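You operate a simulated robot arm through the tools that you are given. There is no shell and no other tool.

You are at the controls of a simulated two-armed robot. One attempt, no reset.

## Task
Check the coated biscuit: thin coat, nozzle up one mark; tails, down one mark.
Fine: column knob tight, door shut; the main switch stays off. Where these are worked on the way, their far stop is far enough and under half their travel is too little: column knob.

The check looks at the end state, three seconds after you hand in, the way a careful person would. Anything else that was tipped, shoved, dropped, spilled or broken makes it a failure.

## Robot
Two 7-joint arms with two-finger parallel grippers on one trunk, on a base that drives. Base frame: it is fixed to the floor where the robot stands at the start and does not move with it; the origin is under the middle of the robot, x ahead of it, y to its left, z up. Units: mm, rad, N and s.
The left shoulder is at the start at [60, 147, 543], the right one opposite. Each reaches about 866 mm from its shoulder. Places, roughly: blower nozzle [2700, 2100, 1100]; coated biscuit [4250, 1500, 750]; column knob [2900, 2000, 1200]; cradle clamp [3100, 2400, 1200]; main switch [3200, 2400, 1600]; pipe wing nut [2800, 2600, 1200]; plate knob [3100, 2400, 1000]; rod clamp [2800, 1700, 1000]; roll knob [2900, 2000, 1000]; slot wing nut [2800, 2400, 1300]; tunnel sliding door [2900, 1900, 1200]. Payload 3.43 kg a hand.
The tool frame of a hand sits at the grasp point between the pads (the TCP): z along the fingers, y along the line on which they close. The tips reach 30 mm beyond it. The gripper opens to 94 mm. The fingers are 28 mm wide and 10 mm thick; the gripper's body (50 by 96 mm) begins 55 mm behind the TCP.
Orientation is that of the tool frame in the base frame, as [roll, pitch, yaw] about the fixed x, y, z axes, in that order (R = Rz(yaw) Ry(pitch) Rx(roll)). With the fingers straight down and closing along the base's y, the tool's x points along the base's -x, its y along +y and its z along -z.

## Interface
- The arms move only by the tool move_arm. It takes "left_increments", "right_increments" or both (then of equal length, played together; a hand with none holds still); each is a list of rows, each an object (a shift or turn left out is 0, a gripper value left out holds the last) with "delta_rot": the turn, a rotation vector about the tool's x, y, z in units of 60 degrees (1.0 is 60 degrees), a list of three; "delta_pos": the shift along the tool's x, y, z in units of 150 mm (1.0 is 150 mm), a list of three; "fingers": the finger opening in mm, from 0 to 94. In form: [{"delta_rot": [wx, wy, wz], "delta_pos": [dx, dy, dz], "fingers": fingers}, ...]. A call has 1 to 20 rows; each row is the pose to reach, as a shift and turn from the pose commanded when the call began, along the tool's axes at that moment. A call with a number of a shift or a turn outside -1 to 1 is refused whole. A row lasts 0.2 s, in which the tool goes at most 50 mm and 0.15 rad; a call with a longer step from one row to the next is refused whole, and so is a gripper value outside its range. A pose out of reach is approached as far as the arm can. The call stops where the force on the tool passes 70 N (or 10 N more than at its start, if that is more) or the arm is blocked; 0.2 s more then pass. Each finger travels about 72 mm/s and halts on what it meets, pressing with about 31 N; the grip force reading is that of the motor and also rises with nothing between the fingers. The clock runs only during rows and for 0.2 s after the last one: add rows that repeat a pose to give the fingers time. It gives the time, the measured TCP pose, the force on the tool (base axes), the opening and the grip force at its end, in the units of the frame above (readings bear some noise), with the torque about the TCP (base axes, N m) and any sound that the robot's microphone picked up.
- Cameras (640 x 400 px; columns grow to the right, rows downward): "scene" is now at [49.9, -13.6, 1193.4]; the picture's right is [-0.01, -1.00, 0.00], its down [-0.48, 0.01, -0.88] and it looks along [0.88, -0.01, -0.48] (base axes); focal length 269 px, centre (320, 200). "left" rides on the left gripper at [76, -14, -102] in its tool frame; the picture's right is [0.18, 0.98, 0.00], its down [-0.75, 0.14, -0.64] and it looks along [-0.63, 0.12, 0.77] (tool axes); focal length 243 px, centre (320, 200). "right" rides on the right gripper at [76, 14, -103] in its tool frame; the picture's right is [-0.18, 0.98, 0.00], its down [-0.75, -0.14, -0.64] and it looks along [-0.63, -0.12, 0.77] (tool axes); focal length 243 px, centre (320, 200). There is no depth. A picture from a camera that has moved, and an enlarged one, comes with that camera's place and axes in the base frame and with its lens. The place of the scene camera against the robot may be out by one fixed shift of up to 25 mm in any direction.
- camera(camera): a new picture of that camera. It takes no simulated time.
- raise_lower(by): slides the trunk up (or, below 0, down) by that many mm; the arms and the scene camera ride with it, the base frame stays. It gives what a move gives, with no picture.
- base_move(legs): drives the robot by 1 to 6 legs, each [ahead, left, turn to the left] in mm, mm and rad, along the robot's own axes; the way and the turn of a leg run together, so that a leg with both is an arc; at most 1500 mm and 3.142 rad a leg. The arms and the cameras ride along, it lands a little off, and it stops where it bumps. It gives what a move gives.
- pan_tilt(pan, tilt): turns the head with the scene camera to pan (to the left, within 1.501 rad either way) and tilt (down, from -0.506 to 1.204), counted from straight ahead of the robot. It gives what a move gives.
- enlarge(camera, box): a new picture of the part [left, top, right, bottom] of that camera's present view, enlarged. It takes no simulated time.
- job_done(): hands the job in; it is judged then, once.

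Nothing tells you exact positions but the pictures and the camera data. Unless the task says otherwise, let go and move clear before handing in.

The tools are called after "Emit:" as name(argument=value, ...) on one line, values as JSON. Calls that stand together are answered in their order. move_arm: Moves the arms, as the interface text tells. Its arguments: {"type":"object","properties":{"left_increments":{"type":"array","items":{"type":"object","properties":{"delta_rot":{"type":"array","items":{"type":"number"}},"delta_pos":{"type":"array","items":{"type":"number"}},"fingers":{"type":"number"}}}},"right_increments":{"type":"array","items":{"type":"object","properties":{"delta_rot":{"type":"array","items":{"type":"number"}},"delta_pos":{"type":"array","items":{"type":"number"}},"fingers":{"type":"number"}}}}},"required":[]} The other tools are called the same way: raise_lower (by) slides the trunk up or down; base_move (legs) drives the base; pan_tilt (pan, tilt) turns the head that bears the scene camera; camera (camera) takes a picture; enlarge (camera, box) takes an enlarged picture of a part of a camera's view; job_done () hands the job in.

At the start:

```text
time: 0.0
left_ee_pos: [291.4, 109.4, 1000.8]
left_ee_rot: [3.141, 0.001, 3.14]
left_wrist_force: [-0.4, 1.0, -0.6]
left_torque: [0.01, -0.03, 0.0]
left_finger_gap: 94.1
left_grip_force: 0.0
right_ee_pos: [292.1, -108.6, 1001.0]
right_ee_rot: [-3.14, 0.003, 3.141]
right_wrist_force: [0.1, 0.5, -0.1]
right_torque: [-0.03, 0.03, 0.01]
right_finger_gap: 94.0
right_grip_force: 0.0
trunk travel left (down, up): [-250.0, 0.0]
robot x, y, heading: [-0.4, -1.4, -0.002]
head pan, tilt: [-0.01, 0.501]
```

scene: 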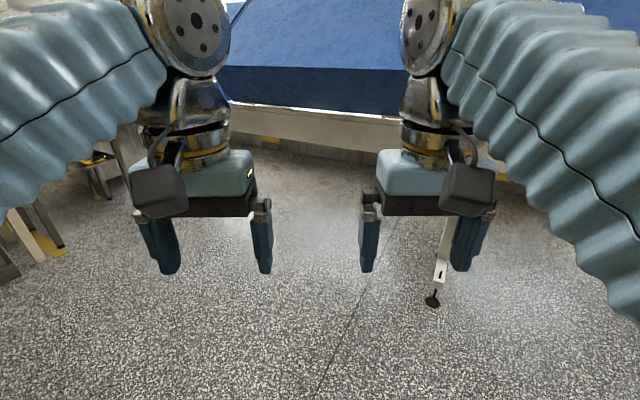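
right: 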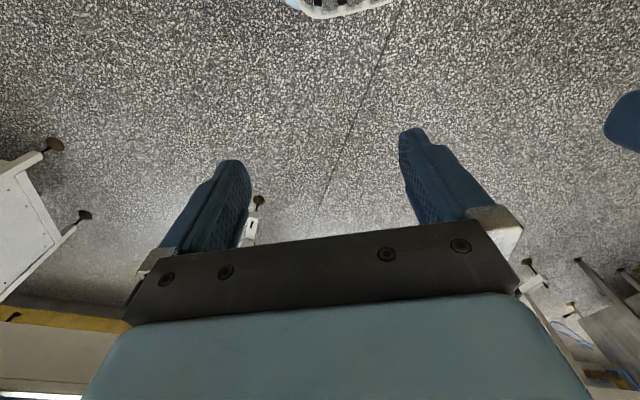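
left: 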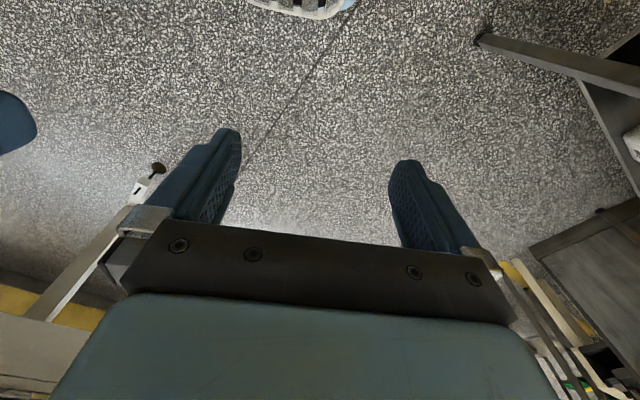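

I see the floor, my two hands and a blue covered machine ahead. I'll look around with the head first.

Emit:
pan_tilt(pan=0.6, tilt=0.1)

Emit:
camera(camera="scene")

Emit:
pan_tilt(pan=0.0, tilt=0.1)

Emit:
camera(camera="scene")

Emit:
pan_tilt(pan=1.4, tilt=0.2)

Emit:
camera(camera="scene")

Emit:
pan_tilt(pan=-0.8, tilt=0.2)

Emit:
camera(camera="scene")

```text
time: 1.0
left_ee_pos: [292.5, 109.8, 1000.0]
left_ee_rot: [3.141, -0.002, 3.141]
left_wrist_force: [0.7, 0.5, -0.6]
left_torque: [-0.01, 0.0, 0.02]
left_finger_gap: 94.1
left_grip_force: 0.0
right_ee_pos: [292.8, -108.3, 1000.4]
right_ee_rot: [-3.14, 0.003, -3.14]
right_wrist_force: [0.2, -0.2, 0.1]
right_torque: [0.01, 0.01, 0.02]
right_finger_gap: 93.7
right_grip_force: 0.0
trunk travel left (down, up): [-250.0, 0.0]
robot x, y, heading: [-1.2, 0.4, 0.003]
head pan, tilt: [0.6, 0.099]
```

```text
taken
camera scene: at [35.0, 39.4, 1230.7], right [0.56, -0.83, 0.0], down [-0.08, -0.06, -0.99], along [0.82, 0.56, -0.1], focal length 269 px, centre (320, 200)
```

scene: 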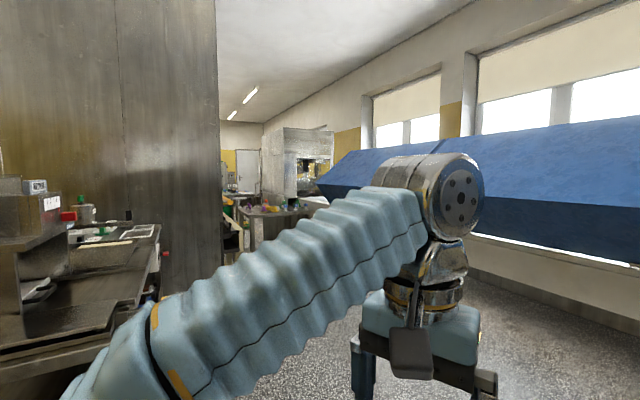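

```text
time: 2.0
left_ee_pos: [291.3, 110.7, 999.0]
left_ee_rot: [3.141, 0.0, -3.141]
left_wrist_force: [0.5, -0.6, 0.2]
left_torque: [-0.01, -0.03, -0.01]
left_finger_gap: 94.1
left_grip_force: 0.0
right_ee_pos: [292.3, -107.7, 999.0]
right_ee_rot: [-3.14, 0.003, -3.141]
right_wrist_force: [0.0, 0.0, -1.0]
right_torque: [0.02, -0.04, -0.01]
right_finger_gap: 94.1
right_grip_force: 0.0
trunk travel left (down, up): [-250.0, 0.0]
robot x, y, heading: [-0.8, 1.2, -0.0]
head pan, tilt: [0.0, 0.099]
```

```text
taken
camera scene: at [51.0, -12.5, 1230.7], right [0.0, -1.0, 0.0], down [-0.1, 0.0, -0.99], along [0.99, 0.0, -0.1], focal length 269 px, centre (320, 200)
```

scene: 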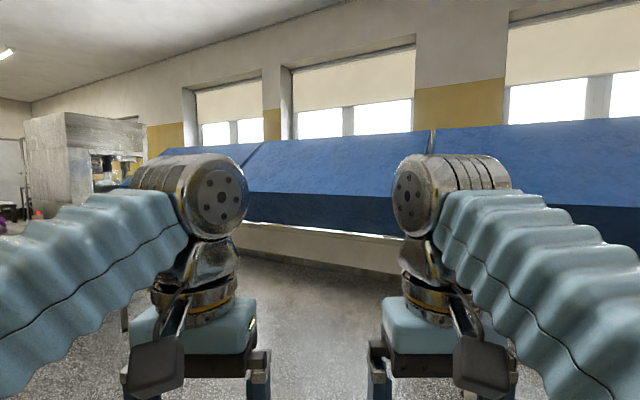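

```text
time: 3.5
left_ee_pos: [291.3, 110.2, 1000.8]
left_ee_rot: [-3.14, 0.0, -3.141]
left_wrist_force: [-0.2, -0.2, 0.1]
left_torque: [0.03, -0.01, 0.0]
left_finger_gap: 93.9
left_grip_force: 0.1
right_ee_pos: [292.6, -108.2, 999.5]
right_ee_rot: [-3.141, 0.003, -3.141]
right_wrist_force: [0.0, -0.2, -0.5]
right_torque: [0.0, -0.04, 0.03]
right_finger_gap: 94.0
right_grip_force: 0.1
trunk travel left (down, up): [-250.0, 0.0]
robot x, y, heading: [-1.7, -1.0, 0.001]
head pan, tilt: [1.4, 0.201]
```

```text
taken
camera scene: at [-25.1, 79.2, 1221.4], right [0.99, -0.17, 0.0], down [-0.03, -0.2, -0.98], along [0.17, 0.97, -0.2], focal length 269 px, centre (320, 200)
```

scene: 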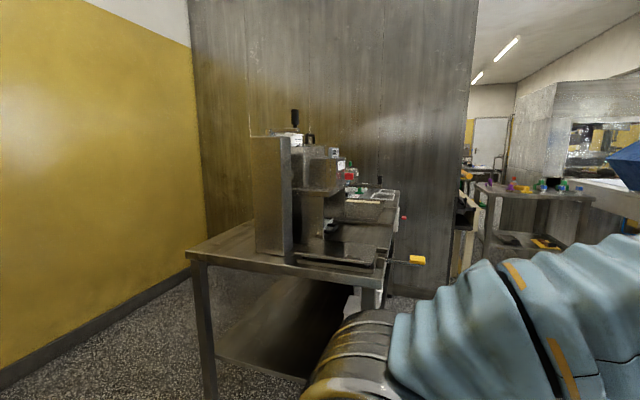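

```text
time: 5.6
left_ee_pos: [291.6, 110.0, 999.0]
left_ee_rot: [3.142, -0.001, 3.141]
left_wrist_force: [-0.4, 0.7, 0.5]
left_torque: [0.0, 0.01, -0.02]
left_finger_gap: 93.9
left_grip_force: 0.0
right_ee_pos: [292.7, -109.1, 1000.1]
right_ee_rot: [-3.139, 0.002, -3.139]
right_wrist_force: [-0.3, -0.1, -0.5]
right_torque: [-0.02, -0.01, 0.02]
right_finger_gap: 93.9
right_grip_force: 0.1
trunk travel left (down, up): [-250.0, 0.0]
robot x, y, heading: [2.2, -3.5, -0.002]
head pan, tilt: [-0.799, 0.201]
```

```text
taken
camera scene: at [24.0, -79.4, 1221.4], right [-0.72, -0.7, 0.0], down [-0.14, 0.14, -0.98], along [0.68, -0.7, -0.2], focal length 269 px, centre (320, 200)
```

scene: 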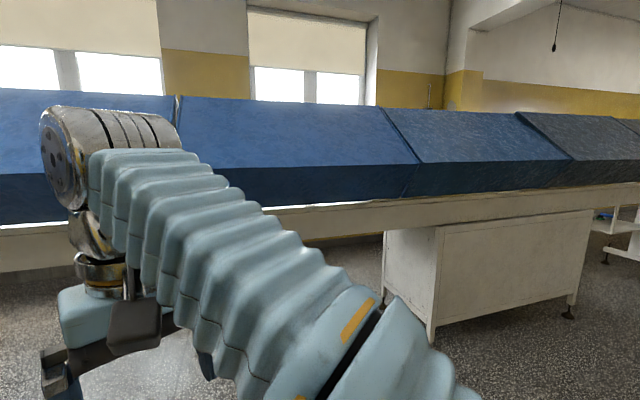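

The tunnel machine seems to be the grey box far ahead-left. I'll zoom in there before driving.

Emit:
pan_tilt(pan=0.55, tilt=0.1)

Emit:
enlarge(camera="scene", box=[200, 100, 440, 250])

Emit:
pan_tilt(pan=0.8, tilt=0.8)

Emit:
camera(camera="scene")

```text
time: 7.1
left_ee_pos: [293.0, 109.7, 999.3]
left_ee_rot: [3.141, -0.001, -3.141]
left_wrist_force: [0.1, 0.2, -0.9]
left_torque: [-0.04, 0.0, 0.0]
left_finger_gap: 93.6
left_grip_force: 0.0
right_ee_pos: [292.1, -108.5, 999.9]
right_ee_rot: [-3.139, 0.003, -3.141]
right_wrist_force: [0.3, 0.3, 0.9]
right_torque: [0.0, -0.03, -0.01]
right_finger_gap: 94.0
right_grip_force: 0.1
trunk travel left (down, up): [-250.0, 0.0]
robot x, y, heading: [-1.1, 1.7, -0.002]
head pan, tilt: [0.55, 0.099]
```

```text
2.67 times, centred on (320, 175) of scene
camera zoom: at [37.5, 35.5, 1230.7], right [0.52, -0.85, 0.0], down [-0.08, -0.05, -0.99], along [0.85, 0.52, -0.1], focal length 717 px, centre (320, 267)
```

zoom: 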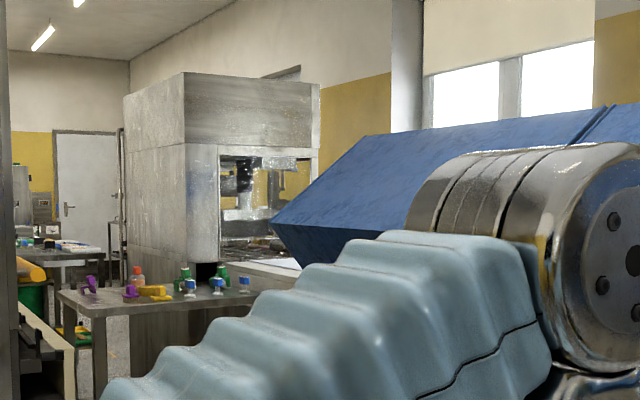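

```text
time: 8.2
left_ee_pos: [292.2, 110.3, 1000.0]
left_ee_rot: [3.14, 0.0, -3.141]
left_wrist_force: [0.3, -0.8, 0.0]
left_torque: [0.02, 0.01, -0.02]
left_finger_gap: 94.1
left_grip_force: 0.0
right_ee_pos: [292.0, -107.4, 1000.0]
right_ee_rot: [-3.14, 0.002, -3.14]
right_wrist_force: [0.3, -0.1, -0.4]
right_torque: [0.0, 0.0, 0.03]
right_finger_gap: 93.9
right_grip_force: 0.0
trunk travel left (down, up): [-250.0, 0.0]
robot x, y, heading: [-1.8, 2.9, 0.0]
head pan, tilt: [0.799, 0.799]
```

```text
taken
camera scene: at [15.3, 45.3, 1167.8], right [0.72, -0.7, 0.0], down [-0.5, -0.51, -0.7], along [0.49, 0.5, -0.72], focal length 269 px, centre (320, 200)
```

scene: 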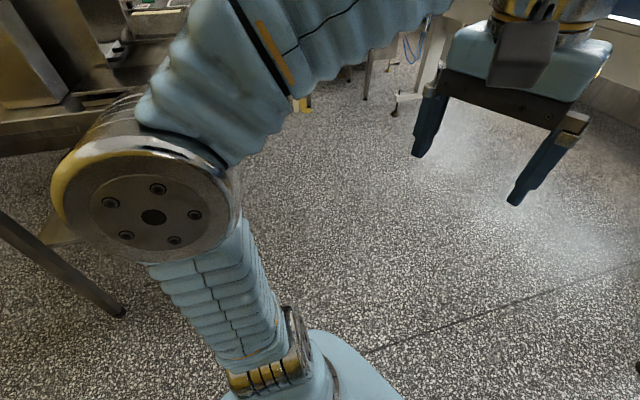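

The machine with the open tunnel face sits around (3000, 2200), beyond a small bottle table; the blue conveyor runs to it. I'll approach along the free aisle in steps and look again.

Emit:
base_move(legs=[[700, 400, 0], [0, 0, 0.6]])

Emit:
pan_tilt(pan=0.0, tilt=0.25)

Emit:
camera(camera="scene")

Emit:
pan_tilt(pan=0.6, tilt=0.3)

Emit:
camera(camera="scene")

Emit:
pan_tilt(pan=-0.6, tilt=0.3)

Emit:
camera(camera="scene")

```text
time: 14.2
left_ee_pos: [891.8, 642.6, 999.5]
left_ee_rot: [3.141, 0.0, -2.546]
left_wrist_force: [0.0, -0.4, 0.2]
left_torque: [0.02, 0.02, -0.01]
left_finger_gap: 94.0
left_grip_force: 0.0
right_ee_pos: [1013.3, 461.5, 1000.6]
right_ee_rot: [-3.14, 0.002, -2.545]
right_wrist_force: [-0.6, -0.1, -0.4]
right_torque: [0.01, 0.02, 0.0]
right_finger_gap: 93.6
right_grip_force: 0.1
trunk travel left (down, up): [-250.0, 0.0]
robot x, y, heading: [711.0, 388.9, 0.592]
head pan, tilt: [0.799, 0.799]
```

```text
time: 15.3
left_ee_pos: [891.5, 641.8, 999.7]
left_ee_rot: [-3.141, 0.001, -2.548]
left_wrist_force: [0.5, -0.1, 0.0]
left_torque: [0.05, 0.01, -0.02]
left_finger_gap: 93.8
left_grip_force: 0.0
right_ee_pos: [1013.2, 461.0, 1000.2]
right_ee_rot: [-3.139, 0.003, -2.545]
right_wrist_force: [0.3, 0.5, -0.3]
right_torque: [-0.02, 0.0, 0.0]
right_finger_gap: 94.0
right_grip_force: 0.1
trunk travel left (down, up): [-250.0, 0.0]
robot x, y, heading: [711.7, 387.4, 0.596]
head pan, tilt: [0.0, 0.25]
```

```text
taken
camera scene: at [752.2, 410.3, 1216.7], right [0.56, -0.83, 0.0], down [-0.21, -0.14, -0.97], along [0.8, 0.54, -0.25], focal length 269 px, centre (320, 200)
```

scene: 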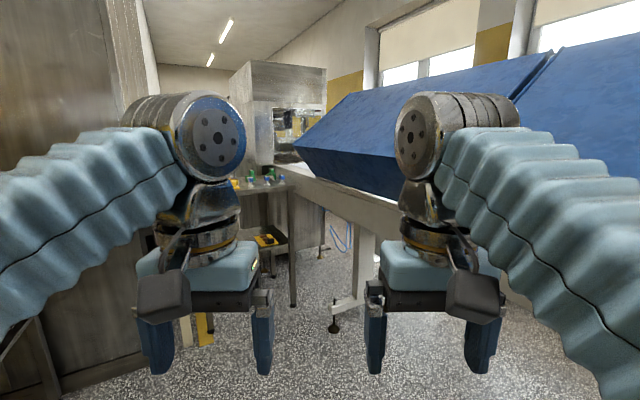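

```text
time: 16.3
left_ee_pos: [892.4, 641.4, 1000.3]
left_ee_rot: [3.14, 0.001, -2.548]
left_wrist_force: [-0.3, 0.8, 0.1]
left_torque: [-0.02, -0.03, -0.01]
left_finger_gap: 94.0
left_grip_force: 0.1
right_ee_pos: [1012.9, 461.3, 1000.4]
right_ee_rot: [-3.14, 0.004, -2.546]
right_wrist_force: [0.3, -1.1, 0.6]
right_torque: [0.02, 0.0, -0.02]
right_finger_gap: 94.0
right_grip_force: 0.2
trunk travel left (down, up): [-250.0, 0.0]
robot x, y, heading: [711.6, 385.3, 0.592]
head pan, tilt: [0.6, 0.3]
```

```text
taken
camera scene: at [709.2, 444.8, 1212.1], right [0.93, -0.37, 0.0], down [-0.11, -0.27, -0.96], along [0.35, 0.89, -0.3], focal length 269 px, centre (320, 200)
```

scene: 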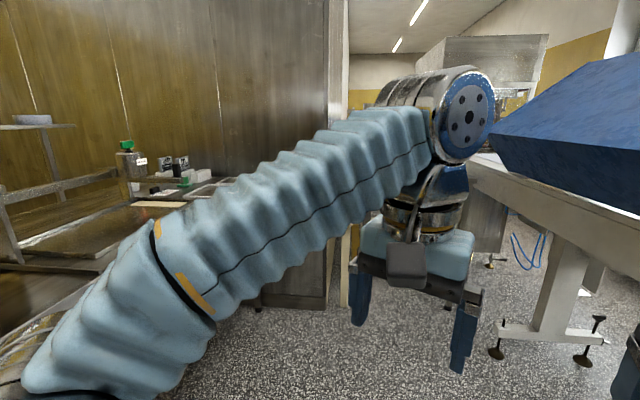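

```text
time: 17.7
left_ee_pos: [891.4, 641.1, 1000.4]
left_ee_rot: [3.141, 0.002, -2.548]
left_wrist_force: [0.8, -0.1, -0.7]
left_torque: [-0.04, -0.02, 0.03]
left_finger_gap: 93.8
left_grip_force: 0.0
right_ee_pos: [1013.2, 461.8, 999.9]
right_ee_rot: [-3.139, 0.003, -2.545]
right_wrist_force: [0.6, 0.6, -0.4]
right_torque: [-0.02, 0.02, 0.0]
right_finger_gap: 93.9
right_grip_force: 0.1
trunk travel left (down, up): [-250.0, 0.0]
robot x, y, heading: [708.8, 388.4, 0.593]
head pan, tilt: [-0.6, 0.3]
```

```text
taken
camera scene: at [768.2, 357.4, 1212.1], right [-0.01, -1.0, 0.0], down [-0.3, 0.0, -0.96], along [0.96, -0.01, -0.3], focal length 269 px, centre (320, 200)
```

scene: 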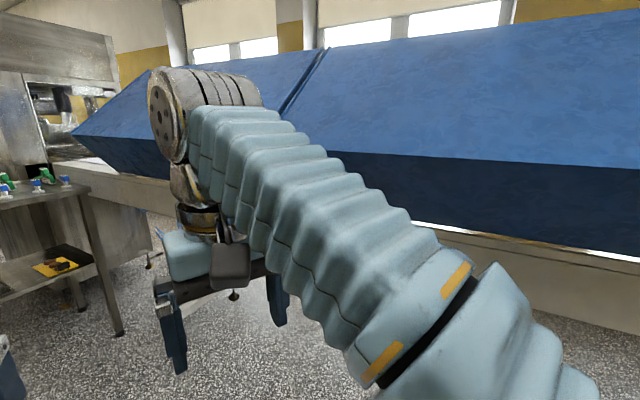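

The bottle trolley stands at about (2040, 1500) beside the conveyor, the covers run up to the machine. I'll move further up the aisle and look past the panel corner.

Emit:
base_move(legs=[[650, 200, 0]])

Emit:
pan_tilt(pan=0.2, tilt=0.3)

Emit:
camera(camera="scene")

Emit:
pan_tilt(pan=0.9, tilt=0.3)

Emit:
camera(camera="scene")

Emit:
camera(camera="left")

Emit:
camera(camera="right")

```text
time: 21.5
left_ee_pos: [1319.9, 1175.5, 1000.8]
left_ee_rot: [3.141, 0.0, -2.548]
left_wrist_force: [0.1, -1.0, 0.0]
left_torque: [-0.01, 0.03, -0.02]
left_finger_gap: 93.9
left_grip_force: 0.0
right_ee_pos: [1443.0, 995.2, 998.5]
right_ee_rot: [-3.139, 0.003, -2.546]
right_wrist_force: [-0.9, -0.4, -1.1]
right_torque: [0.01, 0.02, -0.03]
right_finger_gap: 94.1
right_grip_force: 0.0
trunk travel left (down, up): [-250.0, 0.0]
robot x, y, heading: [1139.5, 920.1, 0.6]
head pan, tilt: [-0.6, 0.3]
```

```text
time: 22.6
left_ee_pos: [1320.0, 1174.6, 1000.7]
left_ee_rot: [-3.14, 0.0, -2.547]
left_wrist_force: [-0.3, -1.1, -0.2]
left_torque: [0.0, 0.02, -0.03]
left_finger_gap: 94.1
left_grip_force: 0.1
right_ee_pos: [1441.9, 996.1, 1000.1]
right_ee_rot: [-3.141, 0.003, -2.544]
right_wrist_force: [-0.1, 0.5, 0.4]
right_torque: [-0.01, -0.02, 0.0]
right_finger_gap: 94.0
right_grip_force: 0.1
trunk travel left (down, up): [-250.0, 0.0]
robot x, y, heading: [1139.4, 923.2, 0.591]
head pan, tilt: [0.201, 0.3]
```

```text
taken
camera scene: at [1169.5, 958.0, 1212.1], right [0.71, -0.7, 0.0], down [-0.21, -0.21, -0.96], along [0.67, 0.68, -0.3], focal length 269 px, centre (320, 200)
```

scene: 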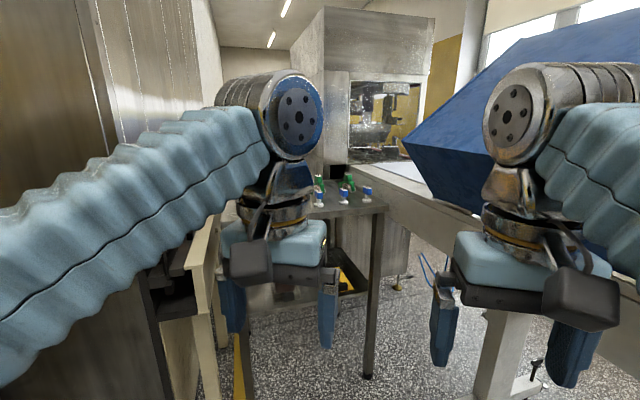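

```text
time: 23.7
left_ee_pos: [1320.4, 1175.6, 999.3]
left_ee_rot: [-3.141, 0.0, -2.548]
left_wrist_force: [0.0, -0.4, -0.3]
left_torque: [0.02, -0.01, -0.01]
left_finger_gap: 93.7
left_grip_force: 0.1
right_ee_pos: [1443.2, 995.1, 1000.0]
right_ee_rot: [-3.141, 0.004, -2.543]
right_wrist_force: [-0.2, -0.1, -0.4]
right_torque: [0.0, -0.03, 0.02]
right_finger_gap: 94.2
right_grip_force: 0.0
trunk travel left (down, up): [-250.0, 0.0]
robot x, y, heading: [1140.2, 921.2, 0.6]
head pan, tilt: [0.901, 0.3]
```

```text
taken
camera scene: at [1111.2, 984.4, 1212.1], right [1.0, -0.08, 0.0], down [-0.02, -0.29, -0.96], along [0.07, 0.95, -0.3], focal length 269 px, centre (320, 200)
```

scene: 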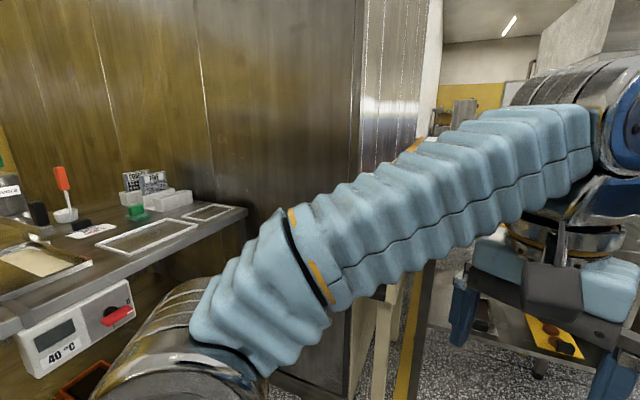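

```text
taken
camera left: at [1264.6, 1121.1, 1101.7], right [-0.7, 0.71, 0.0], down [0.54, 0.54, 0.64], along [0.46, 0.45, -0.77], focal length 243 px, centre (320, 200)
```

left: 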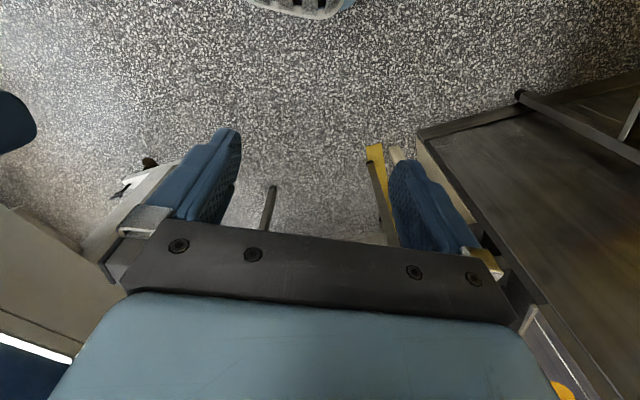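

```text
taken
camera right: at [1372.4, 964.1, 1102.6], right [-0.4, 0.92, 0.0], down [0.7, 0.31, 0.64], along [0.59, 0.26, -0.76], focal length 243 px, centre (320, 200)
```

right: 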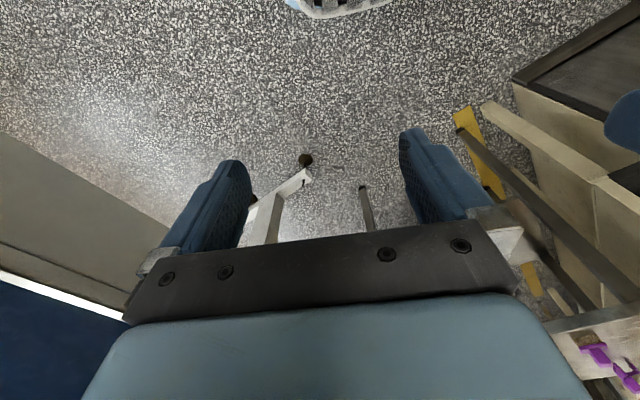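

The trolley (legs near (2040,1505) and (1554,1790)) blocks this aisle between cabinet and conveyor. I'll check more exactly for a way through, and look to the right for a way around the conveyor.

Emit:
pan_tilt(pan=-1.5, tilt=0.15)

Emit:
camera(camera="scene")

Emit:
pan_tilt(pan=0.2, tilt=0.1)

Emit:
enlarge(camera="scene", box=[280, 20, 480, 145])

Emit:
pan_tilt(pan=0.3, tilt=0.7)

Emit:
camera(camera="scene")

```text
time: 25.9
left_ee_pos: [1320.3, 1175.1, 999.2]
left_ee_rot: [3.14, -0.001, -2.548]
left_wrist_force: [-0.2, 0.6, -0.3]
left_torque: [0.0, -0.03, 0.0]
left_finger_gap: 93.9
left_grip_force: 0.0
right_ee_pos: [1443.0, 995.1, 999.5]
right_ee_rot: [-3.14, 0.004, -2.545]
right_wrist_force: [0.0, 0.5, 0.0]
right_torque: [-0.01, -0.01, -0.01]
right_finger_gap: 94.2
right_grip_force: 0.1
trunk travel left (down, up): [-250.0, 0.0]
robot x, y, heading: [1141.3, 919.0, 0.59]
head pan, tilt: [-1.499, 0.15]
```

```text
taken
camera scene: at [1161.4, 818.5, 1226.1], right [-0.79, -0.62, 0.0], down [-0.09, 0.12, -0.99], along [0.61, -0.78, -0.15], focal length 269 px, centre (320, 200)
```

scene: 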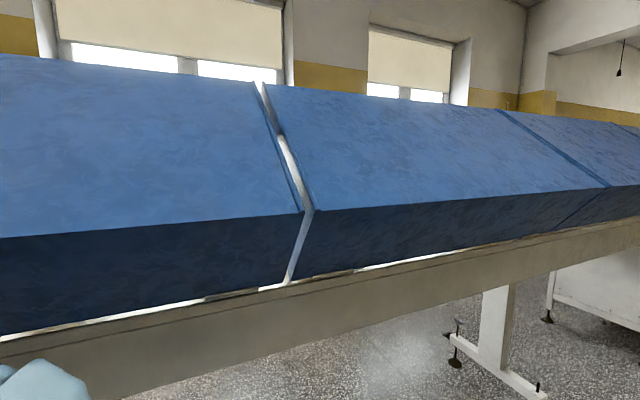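

```text
time: 27.6
left_ee_pos: [1320.6, 1175.5, 998.8]
left_ee_rot: [3.14, -0.001, -2.546]
left_wrist_force: [0.2, -0.2, 0.3]
left_torque: [0.02, 0.03, 0.02]
left_finger_gap: 94.2
left_grip_force: 0.2
right_ee_pos: [1441.9, 995.1, 998.3]
right_ee_rot: [-3.141, 0.003, -2.544]
right_wrist_force: [-0.6, -0.2, 0.3]
right_torque: [-0.01, -0.01, -0.01]
right_finger_gap: 94.0
right_grip_force: 0.0
trunk travel left (down, up): [-250.0, 0.0]
robot x, y, heading: [1134.1, 922.5, 0.596]
head pan, tilt: [0.201, 0.099]
```

```text
3.20 times, centred on (380, 82) of scene
camera zoom: at [1168.5, 957.0, 1230.7], right [0.71, -0.7, 0.0], down [-0.07, -0.07, -0.99], along [0.7, 0.71, -0.1], focal length 860 px, centre (128, 576)
```

zoom: 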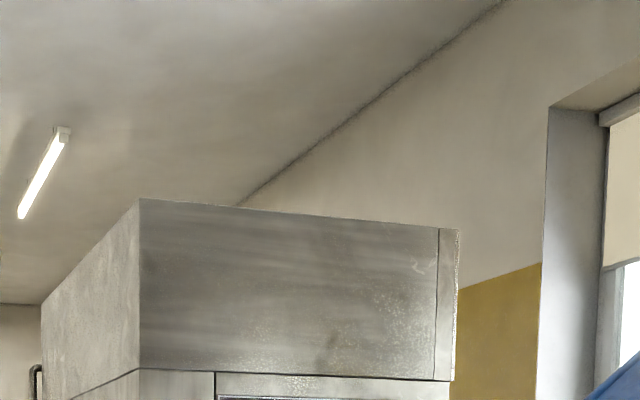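

```text
time: 28.6
left_ee_pos: [1320.4, 1174.7, 999.8]
left_ee_rot: [-3.141, 0.0, -2.546]
left_wrist_force: [0.8, 0.0, -1.0]
left_torque: [0.0, 0.01, -0.02]
left_finger_gap: 94.2
left_grip_force: 0.1
right_ee_pos: [1443.0, 994.3, 1000.3]
right_ee_rot: [-3.141, 0.003, -2.545]
right_wrist_force: [-0.6, -0.2, -0.6]
right_torque: [0.0, -0.01, 0.01]
right_finger_gap: 94.0
right_grip_force: 0.0
trunk travel left (down, up): [-250.0, 0.0]
robot x, y, heading: [1138.1, 922.1, 0.594]
head pan, tilt: [0.3, 0.7]
```

```text
taken
camera scene: at [1157.2, 957.6, 1176.0], right [0.78, -0.63, 0.0], down [-0.4, -0.5, -0.77], along [0.48, 0.6, -0.64], focal length 269 px, centre (320, 200)
```

scene: 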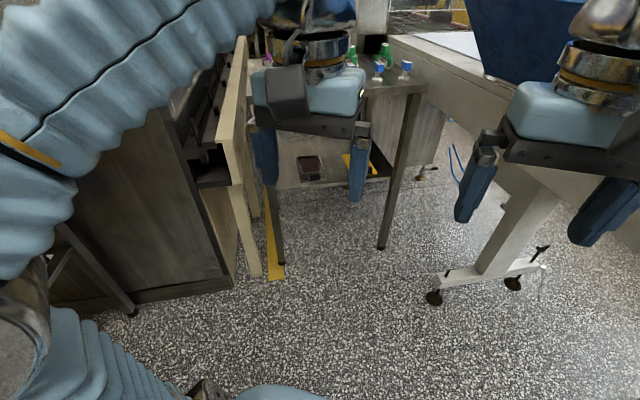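

No way through on this side, so I'll go around the conveyor's far (right) end. I turn to face down the line and drive alongside it.

Emit:
base_move(legs=[[0, 0, -2.65], [1500, 0, 0], [1000, 0, 0]])

Emit:
pan_tilt(pan=0.0, tilt=0.15)

Emit:
camera(camera="scene")

Emit:
pan_tilt(pan=0.7, tilt=0.15)

Emit:
camera(camera="scene")

```text
time: 46.9
left_ee_pos: [13.1, -1619.6, 999.3]
left_ee_rot: [-3.141, 0.001, 1.119]
left_wrist_force: [0.5, 0.1, -0.1]
left_torque: [0.0, 0.03, -0.04]
left_finger_gap: 93.9
left_grip_force: 0.1
right_ee_pos: [-184.8, -1527.0, 1000.2]
right_ee_rot: [-3.141, 0.004, 1.12]
right_wrist_force: [0.4, 0.7, -0.3]
right_torque: [0.01, 0.01, -0.01]
right_finger_gap: 93.9
right_grip_force: 0.1
trunk travel left (down, up): [-250.0, 0.0]
robot x, y, heading: [40.9, -1305.1, -2.022]
head pan, tilt: [0.3, 0.7]
```

```text
time: 47.9
left_ee_pos: [12.6, -1619.5, 999.7]
left_ee_rot: [3.142, 0.001, 1.118]
left_wrist_force: [-0.2, 0.9, 0.3]
left_torque: [-0.02, 0.0, 0.01]
left_finger_gap: 94.2
left_grip_force: 0.1
right_ee_pos: [-184.1, -1526.0, 1000.8]
right_ee_rot: [-3.14, 0.003, 1.121]
right_wrist_force: [0.3, 0.5, -0.3]
right_torque: [0.02, -0.01, 0.01]
right_finger_gap: 94.1
right_grip_force: 0.1
trunk travel left (down, up): [-250.0, 0.0]
robot x, y, heading: [43.8, -1314.6, -2.018]
head pan, tilt: [0.0, 0.15]
```

```text
taken
camera scene: at [1.9, -1378.9, 1226.0], right [-0.9, 0.44, 0.0], down [0.07, 0.14, -0.99], along [-0.43, -0.89, -0.15], focal length 269 px, centre (320, 200)
```

scene: 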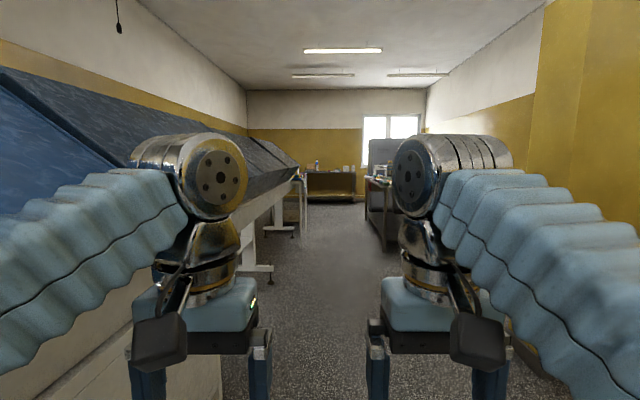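

```text
time: 49.0
left_ee_pos: [12.1, -1619.0, 999.2]
left_ee_rot: [-3.14, -0.001, 1.118]
left_wrist_force: [0.3, -0.2, 0.1]
left_torque: [0.0, 0.0, 0.0]
left_finger_gap: 93.9
left_grip_force: 0.0
right_ee_pos: [-184.3, -1525.0, 999.7]
right_ee_rot: [-3.141, 0.004, 1.12]
right_wrist_force: [0.5, 0.5, 0.6]
right_torque: [-0.02, 0.01, 0.02]
right_finger_gap: 93.7
right_grip_force: 0.0
trunk travel left (down, up): [-250.0, 0.0]
robot x, y, heading: [37.6, -1307.6, -2.02]
head pan, tilt: [0.7, 0.15]
```

```text
taken
camera scene: at [65.1, -1385.3, 1226.1], right [-0.97, -0.24, 0.0], down [-0.04, 0.14, -0.99], along [0.24, -0.96, -0.15], focal length 269 px, centre (320, 200)
```

scene: 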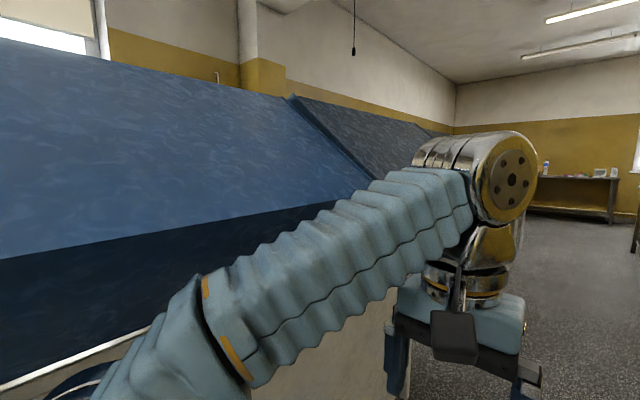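

The line ends some 4.5 m ahead. I continue along it.

Emit:
base_move(legs=[[0, -120, -0.04], [1500, 0, 0], [1200, 0, 0]])

Emit:
pan_tilt(pan=0.0, tilt=0.2)

Emit:
camera(camera="scene")

Emit:
pan_tilt(pan=0.7, tilt=0.2)

Emit:
camera(camera="scene")

```text
time: 62.8
left_ee_pos: [-1286.2, -3961.1, 1000.5]
left_ee_rot: [3.141, 0.0, 1.133]
left_wrist_force: [0.0, 1.2, 0.2]
left_torque: [0.0, -0.01, -0.02]
left_finger_gap: 94.2
left_grip_force: 0.0
right_ee_pos: [-1483.0, -3869.5, 1000.6]
right_ee_rot: [-3.14, 0.004, 1.135]
right_wrist_force: [0.3, 0.3, 1.1]
right_torque: [0.02, -0.02, 0.01]
right_finger_gap: 93.9
right_grip_force: 0.1
trunk travel left (down, up): [-250.0, 0.0]
robot x, y, heading: [-1258.9, -3652.2, -2.007]
head pan, tilt: [0.7, 0.15]
```

```text
time: 63.9
left_ee_pos: [-1284.8, -3961.8, 999.8]
left_ee_rot: [3.14, -0.001, 1.133]
left_wrist_force: [-0.5, -0.2, -0.1]
left_torque: [-0.03, -0.03, 0.0]
left_finger_gap: 93.9
left_grip_force: 0.0
right_ee_pos: [-1483.4, -3869.1, 1000.3]
right_ee_rot: [-3.139, 0.003, 1.134]
right_wrist_force: [-0.2, 0.2, 0.6]
right_torque: [0.0, -0.03, 0.01]
right_finger_gap: 94.2
right_grip_force: 0.2
trunk travel left (down, up): [-250.0, 0.0]
robot x, y, heading: [-1262.2, -3652.0, -2.011]
head pan, tilt: [0.0, 0.201]
```

```text
taken
camera scene: at [-1299.5, -3720.7, 1221.4], right [-0.91, 0.42, 0.0], down [0.08, 0.18, -0.98], along [-0.41, -0.89, -0.2], focal length 269 px, centre (320, 200)
```

scene: 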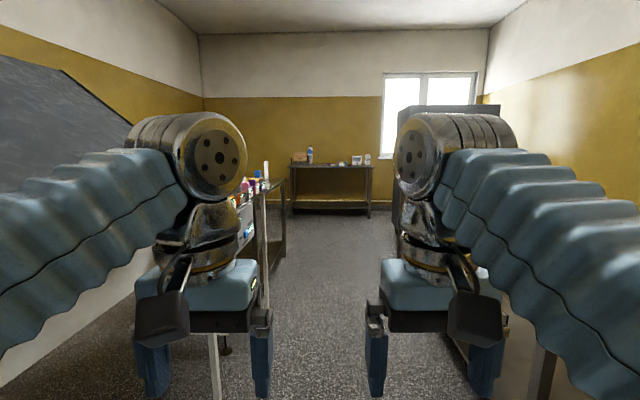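

```text
time: 65.0
left_ee_pos: [-1286.8, -3961.7, 999.5]
left_ee_rot: [3.142, -0.001, 1.133]
left_wrist_force: [-1.2, -0.2, 0.2]
left_torque: [-0.01, -0.02, -0.03]
left_finger_gap: 93.9
left_grip_force: 0.2
right_ee_pos: [-1483.0, -3870.3, 999.3]
right_ee_rot: [-3.139, 0.003, 1.134]
right_wrist_force: [0.9, 0.4, -0.9]
right_torque: [-0.01, -0.01, 0.01]
right_finger_gap: 93.8
right_grip_force: 0.1
trunk travel left (down, up): [-250.0, 0.0]
robot x, y, heading: [-1262.8, -3649.0, -2.014]
head pan, tilt: [0.7, 0.201]
```

```text
taken
camera scene: at [-1236.0, -3726.3, 1221.4], right [-0.97, -0.26, 0.0], down [-0.05, 0.19, -0.98], along [0.25, -0.95, -0.2], focal length 269 px, centre (320, 200)
```

scene: 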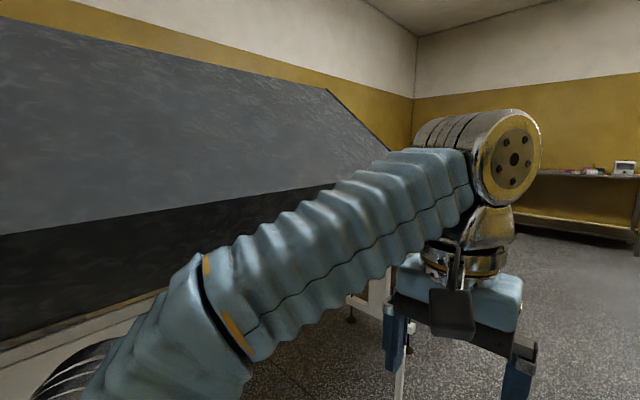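

There's a rack at the conveyor's end on the left and open floor beyond. I move ahead, keeping to the right of it.

Emit:
base_move(legs=[[0, -200, -0.05], [1400, 0, 0]])

Emit:
pan_tilt(pan=0.5, tilt=0.3)

Emit:
camera(camera="scene")

Emit:
pan_tilt(pan=1.3, tilt=0.3)

Emit:
camera(camera="scene")

```text
time: 73.2
left_ee_pos: [-2138.9, -5101.2, 998.7]
left_ee_rot: [3.141, 0.001, 1.082]
left_wrist_force: [-0.2, -0.3, -0.3]
left_torque: [-0.02, -0.02, 0.02]
left_finger_gap: 94.1
left_grip_force: 0.0
right_ee_pos: [-2331.7, -4999.3, 1000.5]
right_ee_rot: [-3.14, 0.003, 1.085]
right_wrist_force: [0.9, 0.2, -0.3]
right_torque: [0.02, -0.01, -0.04]
right_finger_gap: 94.0
right_grip_force: 0.1
trunk travel left (down, up): [-250.0, 0.0]
robot x, y, heading: [-2101.8, -4793.5, -2.062]
head pan, tilt: [0.7, 0.201]
```

```text
time: 73.9
left_ee_pos: [-2138.8, -5101.3, 1000.2]
left_ee_rot: [-3.142, 0.001, 1.083]
left_wrist_force: [-0.4, -0.1, -0.5]
left_torque: [0.0, 0.01, 0.01]
left_finger_gap: 93.9
left_grip_force: 0.1
right_ee_pos: [-2331.6, -4999.7, 1000.0]
right_ee_rot: [-3.14, 0.002, 1.085]
right_wrist_force: [0.3, -0.3, 1.0]
right_torque: [0.0, 0.0, 0.02]
right_finger_gap: 93.9
right_grip_force: 0.1
trunk travel left (down, up): [-250.0, 0.0]
robot x, y, heading: [-2097.0, -4787.4, -2.06]
head pan, tilt: [0.499, 0.3]
```

```text
taken
camera scene: at [-2095.1, -4871.1, 1212.1], right [-1.0, -0.01, 0.0], down [0.0, 0.3, -0.96], along [0.01, -0.96, -0.3], focal length 269 px, centre (320, 200)
```

scene: 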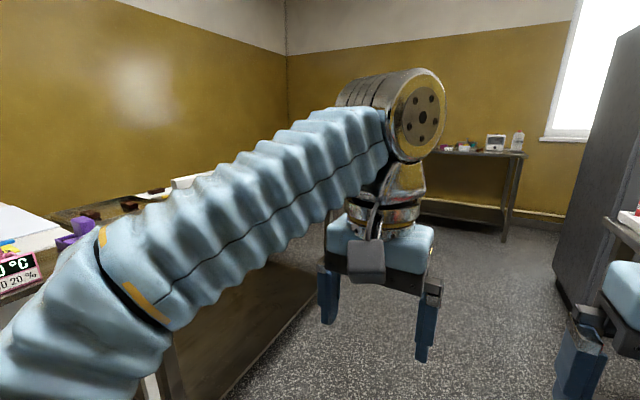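

```text
time: 75.0
left_ee_pos: [-2139.5, -5100.3, 999.3]
left_ee_rot: [-3.141, -0.001, 1.082]
left_wrist_force: [0.0, -0.1, 0.1]
left_torque: [0.0, 0.0, -0.03]
left_finger_gap: 94.3
left_grip_force: 0.0
right_ee_pos: [-2331.4, -4998.7, 1000.1]
right_ee_rot: [-3.138, 0.002, 1.084]
right_wrist_force: [0.4, -0.1, 0.0]
right_torque: [0.01, -0.01, 0.01]
right_finger_gap: 94.0
right_grip_force: 0.0
trunk travel left (down, up): [-250.0, 0.0]
robot x, y, heading: [-2098.8, -4793.0, -2.063]
head pan, tilt: [1.3, 0.3]
```

```text
taken
camera scene: at [-2028.4, -4842.1, 1212.1], right [-0.69, -0.72, 0.0], down [-0.21, 0.2, -0.96], along [0.69, -0.66, -0.3], focal length 269 px, centre (320, 200)
```

scene: 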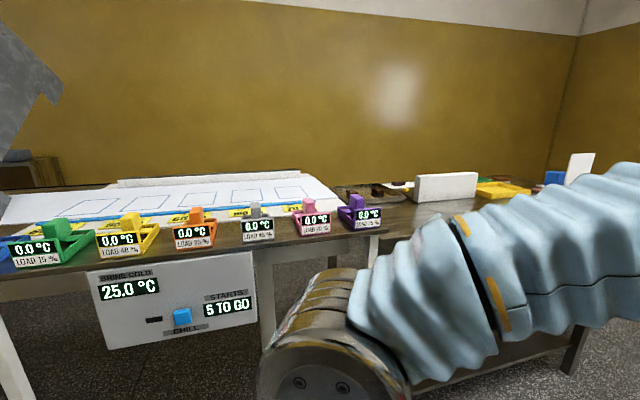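

This bench (with test displays) isn't ours; free floor continues beyond it. I go past its end and then look left behind the conveyor.

Emit:
base_move(legs=[[1100, 0, 0], [900, 0, 0]])

Emit:
pan_tilt(pan=1.4, tilt=0.3)

Emit:
camera(camera="scene")

Emit:
pan_tilt(pan=0.7, tilt=0.3)

Emit:
camera(camera="scene")

```text
time: 85.1
left_ee_pos: [-3096.0, -6883.9, 999.9]
left_ee_rot: [3.141, 0.001, 1.068]
left_wrist_force: [0.6, -0.2, -0.9]
left_torque: [0.01, -0.03, 0.0]
left_finger_gap: 94.1
left_grip_force: 0.0
right_ee_pos: [-3287.3, -6779.2, 999.0]
right_ee_rot: [-3.138, 0.004, 1.07]
right_wrist_force: [-0.3, 0.2, 0.7]
right_torque: [0.01, 0.04, 0.0]
right_finger_gap: 94.0
right_grip_force: 0.1
trunk travel left (down, up): [-250.0, 0.0]
robot x, y, heading: [-3048.3, -6576.0, -2.073]
head pan, tilt: [1.3, 0.3]
```

```text
time: 85.8
left_ee_pos: [-3096.8, -6884.3, 1000.2]
left_ee_rot: [-3.141, 0.001, 1.067]
left_wrist_force: [0.1, -0.6, 0.5]
left_torque: [0.03, 0.0, 0.02]
left_finger_gap: 94.1
left_grip_force: 0.0
right_ee_pos: [-3287.7, -6780.4, 999.5]
right_ee_rot: [-3.14, 0.004, 1.07]
right_wrist_force: [0.1, -0.2, 0.3]
right_torque: [-0.01, -0.01, 0.0]
right_finger_gap: 94.2
right_grip_force: 0.0
trunk travel left (down, up): [-250.0, 0.0]
robot x, y, heading: [-3050.8, -6578.8, -2.076]
head pan, tilt: [1.4, 0.3]
```

```text
taken
camera scene: at [-2975.0, -6620.0, 1212.1], right [-0.62, -0.78, 0.0], down [-0.23, 0.18, -0.96], along [0.75, -0.6, -0.3], focal length 269 px, centre (320, 200)
```

scene: 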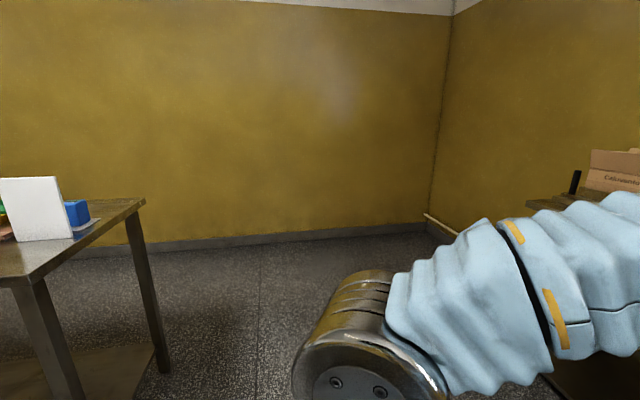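

```text
time: 86.8
left_ee_pos: [-3096.2, -6882.6, 999.6]
left_ee_rot: [3.141, 0.002, 1.069]
left_wrist_force: [0.1, 0.0, 0.0]
left_torque: [-0.01, 0.0, 0.0]
left_finger_gap: 93.9
left_grip_force: 0.0
right_ee_pos: [-3287.6, -6779.0, 999.5]
right_ee_rot: [-3.139, 0.002, 1.071]
right_wrist_force: [-0.1, 0.9, 0.2]
right_torque: [0.01, -0.01, -0.01]
right_finger_gap: 94.0
right_grip_force: 0.0
trunk travel left (down, up): [-250.0, 0.0]
robot x, y, heading: [-3050.6, -6576.6, -2.073]
head pan, tilt: [0.7, 0.3]
```

```text
taken
camera scene: at [-3029.6, -6653.2, 1212.1], right [-0.98, -0.2, 0.0], down [-0.06, 0.29, -0.96], along [0.19, -0.94, -0.3], focal length 269 px, centre (320, 200)
```

scene: 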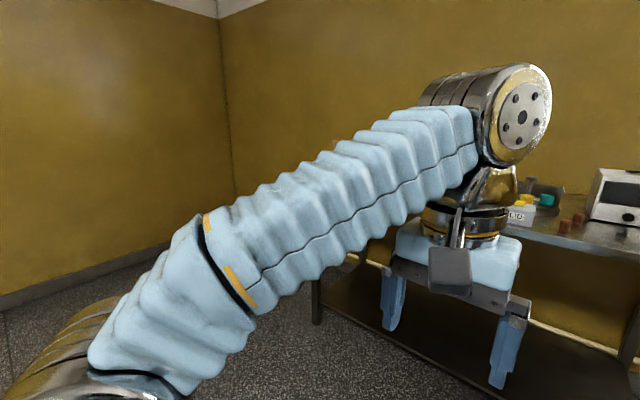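

There is open floor here and the wall lies ~2.5 m to the left. I slide left past the bench end and turn to look up the passage behind the conveyor.

Emit:
base_move(legs=[[0, 950, 0], [0, 920, 0], [0, 0, 1.6]])

Emit:
pan_tilt(pan=1.3, tilt=0.2)

Emit:
camera(camera="scene")

Emit:
pan_tilt(pan=0.5, tilt=0.4)

Emit:
camera(camera="scene")

```text
time: 100.1
left_ee_pos: [-1106.5, -7536.5, 999.2]
left_ee_rot: [-3.141, 0.001, 2.65]
left_wrist_force: [-0.2, 0.2, -0.3]
left_torque: [0.04, 0.02, -0.04]
left_finger_gap: 93.8
left_grip_force: 0.2
right_ee_pos: [-1207.4, -7728.5, 1000.3]
right_ee_rot: [-3.14, 0.004, 2.651]
right_wrist_force: [-0.1, -0.6, 0.3]
right_torque: [0.01, -0.02, 0.02]
right_finger_gap: 93.9
right_grip_force: 0.1
trunk travel left (down, up): [-250.0, 0.0]
robot x, y, heading: [-1417.6, -7496.2, -0.496]
head pan, tilt: [0.7, 0.3]
```

```text
time: 101.1
left_ee_pos: [-1105.5, -7536.1, 999.5]
left_ee_rot: [3.14, -0.001, 2.649]
left_wrist_force: [-0.1, 1.0, 0.7]
left_torque: [0.0, -0.01, 0.0]
left_finger_gap: 94.0
left_grip_force: 0.2
right_ee_pos: [-1209.6, -7729.3, 999.0]
right_ee_rot: [-3.14, 0.003, 2.649]
right_wrist_force: [1.0, -0.2, 0.7]
right_torque: [-0.02, 0.01, -0.01]
right_finger_gap: 94.1
right_grip_force: 0.0
trunk travel left (down, up): [-250.0, 0.0]
robot x, y, heading: [-1415.2, -7491.4, -0.493]
head pan, tilt: [1.3, 0.201]
```

```text
taken
camera scene: at [-1388.6, -7426.3, 1221.3], right [0.72, -0.69, 0.0], down [-0.14, -0.14, -0.98], along [0.68, 0.71, -0.2], focal length 269 px, centre (320, 200)
```

scene: 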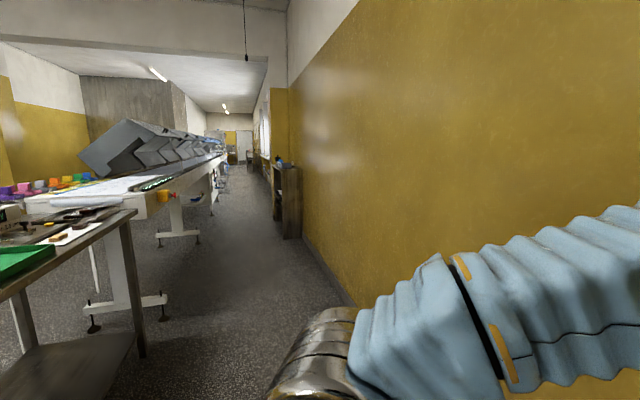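

```text
time: 102.2
left_ee_pos: [-1105.6, -7535.4, 998.6]
left_ee_rot: [-3.141, 0.002, 2.648]
left_wrist_force: [0.5, -1.0, -0.6]
left_torque: [0.0, -0.02, -0.01]
left_finger_gap: 93.8
left_grip_force: 0.0
right_ee_pos: [-1207.8, -7728.1, 999.4]
right_ee_rot: [-3.139, 0.003, 2.651]
right_wrist_force: [-0.7, 0.4, 0.6]
right_torque: [0.03, 0.04, 0.0]
right_finger_gap: 94.1
right_grip_force: 0.0
trunk travel left (down, up): [-250.0, 0.0]
robot x, y, heading: [-1413.8, -7493.7, -0.493]
head pan, tilt: [0.499, 0.4]
```

```text
taken
camera scene: at [-1360.4, -7492.9, 1202.8], right [0.01, -1.0, 0.0], down [-0.39, 0.0, -0.92], along [0.92, 0.01, -0.39], focal length 269 px, centre (320, 200)
```

scene: 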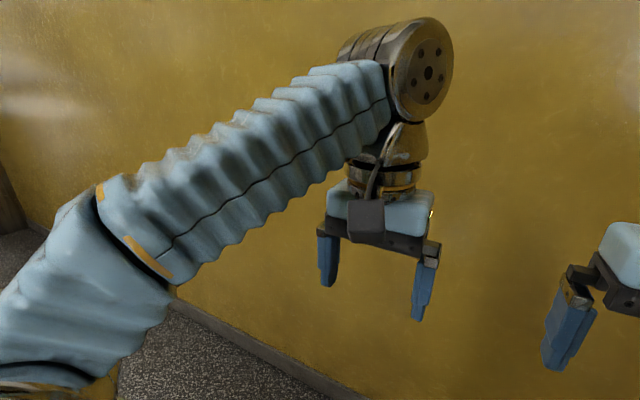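

The passage behind the conveyor is about 1.1 m wide with a shelf on the wall; the adjusters should be reachable from this side. I turn up the passage and drive.

Emit:
base_move(legs=[[0, 0, 1.577], [1500, 0, 0], [1000, 0, 0]])

Emit:
pan_tilt(pan=0.0, tilt=0.2)

Emit:
camera(camera="scene")

```text
time: 118.2
left_ee_pos: [-159.3, -4992.5, 1000.1]
left_ee_rot: [-3.141, 0.0, -2.062]
left_wrist_force: [-0.4, 0.9, 0.7]
left_torque: [0.0, 0.0, -0.03]
left_finger_gap: 94.0
left_grip_force: 0.1
right_ee_pos: [33.2, -5094.8, 999.9]
right_ee_rot: [-3.14, 0.002, -2.061]
right_wrist_force: [-0.1, -0.3, -0.7]
right_torque: [0.0, 0.01, -0.04]
right_finger_gap: 94.0
right_grip_force: 0.0
trunk travel left (down, up): [-250.0, 0.0]
robot x, y, heading: [-196.3, -5301.9, 1.086]
head pan, tilt: [0.499, 0.4]
```

```text
time: 119.2
left_ee_pos: [-160.5, -4992.4, 998.9]
left_ee_rot: [3.14, 0.0, -2.062]
left_wrist_force: [0.2, -0.1, 0.2]
left_torque: [0.0, 0.03, 0.0]
left_finger_gap: 94.0
left_grip_force: 0.1
right_ee_pos: [33.0, -5095.0, 1000.5]
right_ee_rot: [3.141, 0.003, -2.059]
right_wrist_force: [-0.3, 0.4, -0.4]
right_torque: [0.01, 0.0, 0.01]
right_finger_gap: 94.0
right_grip_force: 0.1
trunk travel left (down, up): [-250.0, 0.0]
robot x, y, heading: [-201.5, -5302.6, 1.082]
head pan, tilt: [0.0, 0.201]
```

```text
taken
camera scene: at [-181.7, -5258.2, 1221.3], right [0.88, -0.47, 0.0], down [-0.09, -0.18, -0.98], along [0.46, 0.86, -0.2], focal length 269 px, centre (320, 200)
```

scene: 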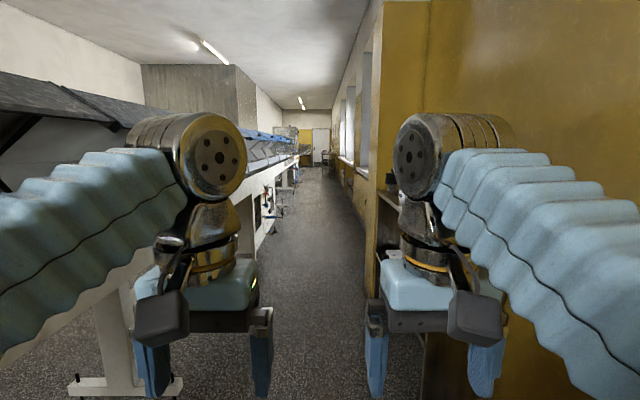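

Passage clear ahead. I shift slightly away from the wall shelf and continue.

Emit:
base_move(legs=[[0, 130, 0], [1500, 0, 0], [1500, 0, 0]])

Emit:
camera(camera="scene")

```text
time: 134.5
left_ee_pos: [1131.3, -2286.7, 999.5]
left_ee_rot: [3.141, -0.002, -2.057]
left_wrist_force: [0.9, 0.6, 0.1]
left_torque: [-0.03, 0.01, 0.02]
left_finger_gap: 93.8
left_grip_force: 0.1
right_ee_pos: [1322.8, -2388.0, 999.6]
right_ee_rot: [-3.139, 0.003, -2.053]
right_wrist_force: [-0.2, 0.1, -0.2]
right_torque: [-0.03, -0.02, 0.02]
right_finger_gap: 93.9
right_grip_force: 0.1
trunk travel left (down, up): [-250.0, 0.0]
robot x, y, heading: [1088.6, -2601.2, 1.084]
head pan, tilt: [0.0, 0.201]
```

```text
taken
camera scene: at [1110.1, -2553.0, 1221.4], right [0.88, -0.47, 0.0], down [-0.09, -0.18, -0.98], along [0.46, 0.87, -0.2], focal length 269 px, centre (320, 200)
```

scene: 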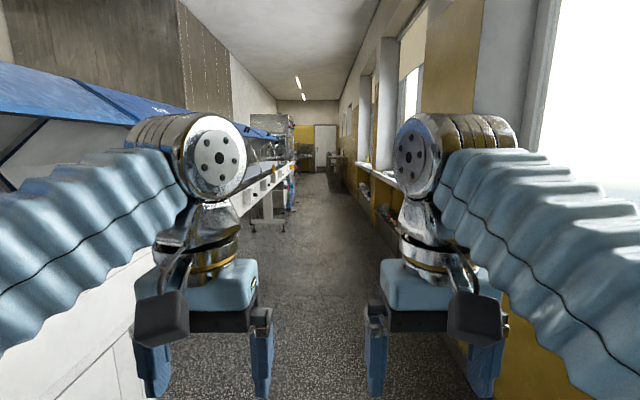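

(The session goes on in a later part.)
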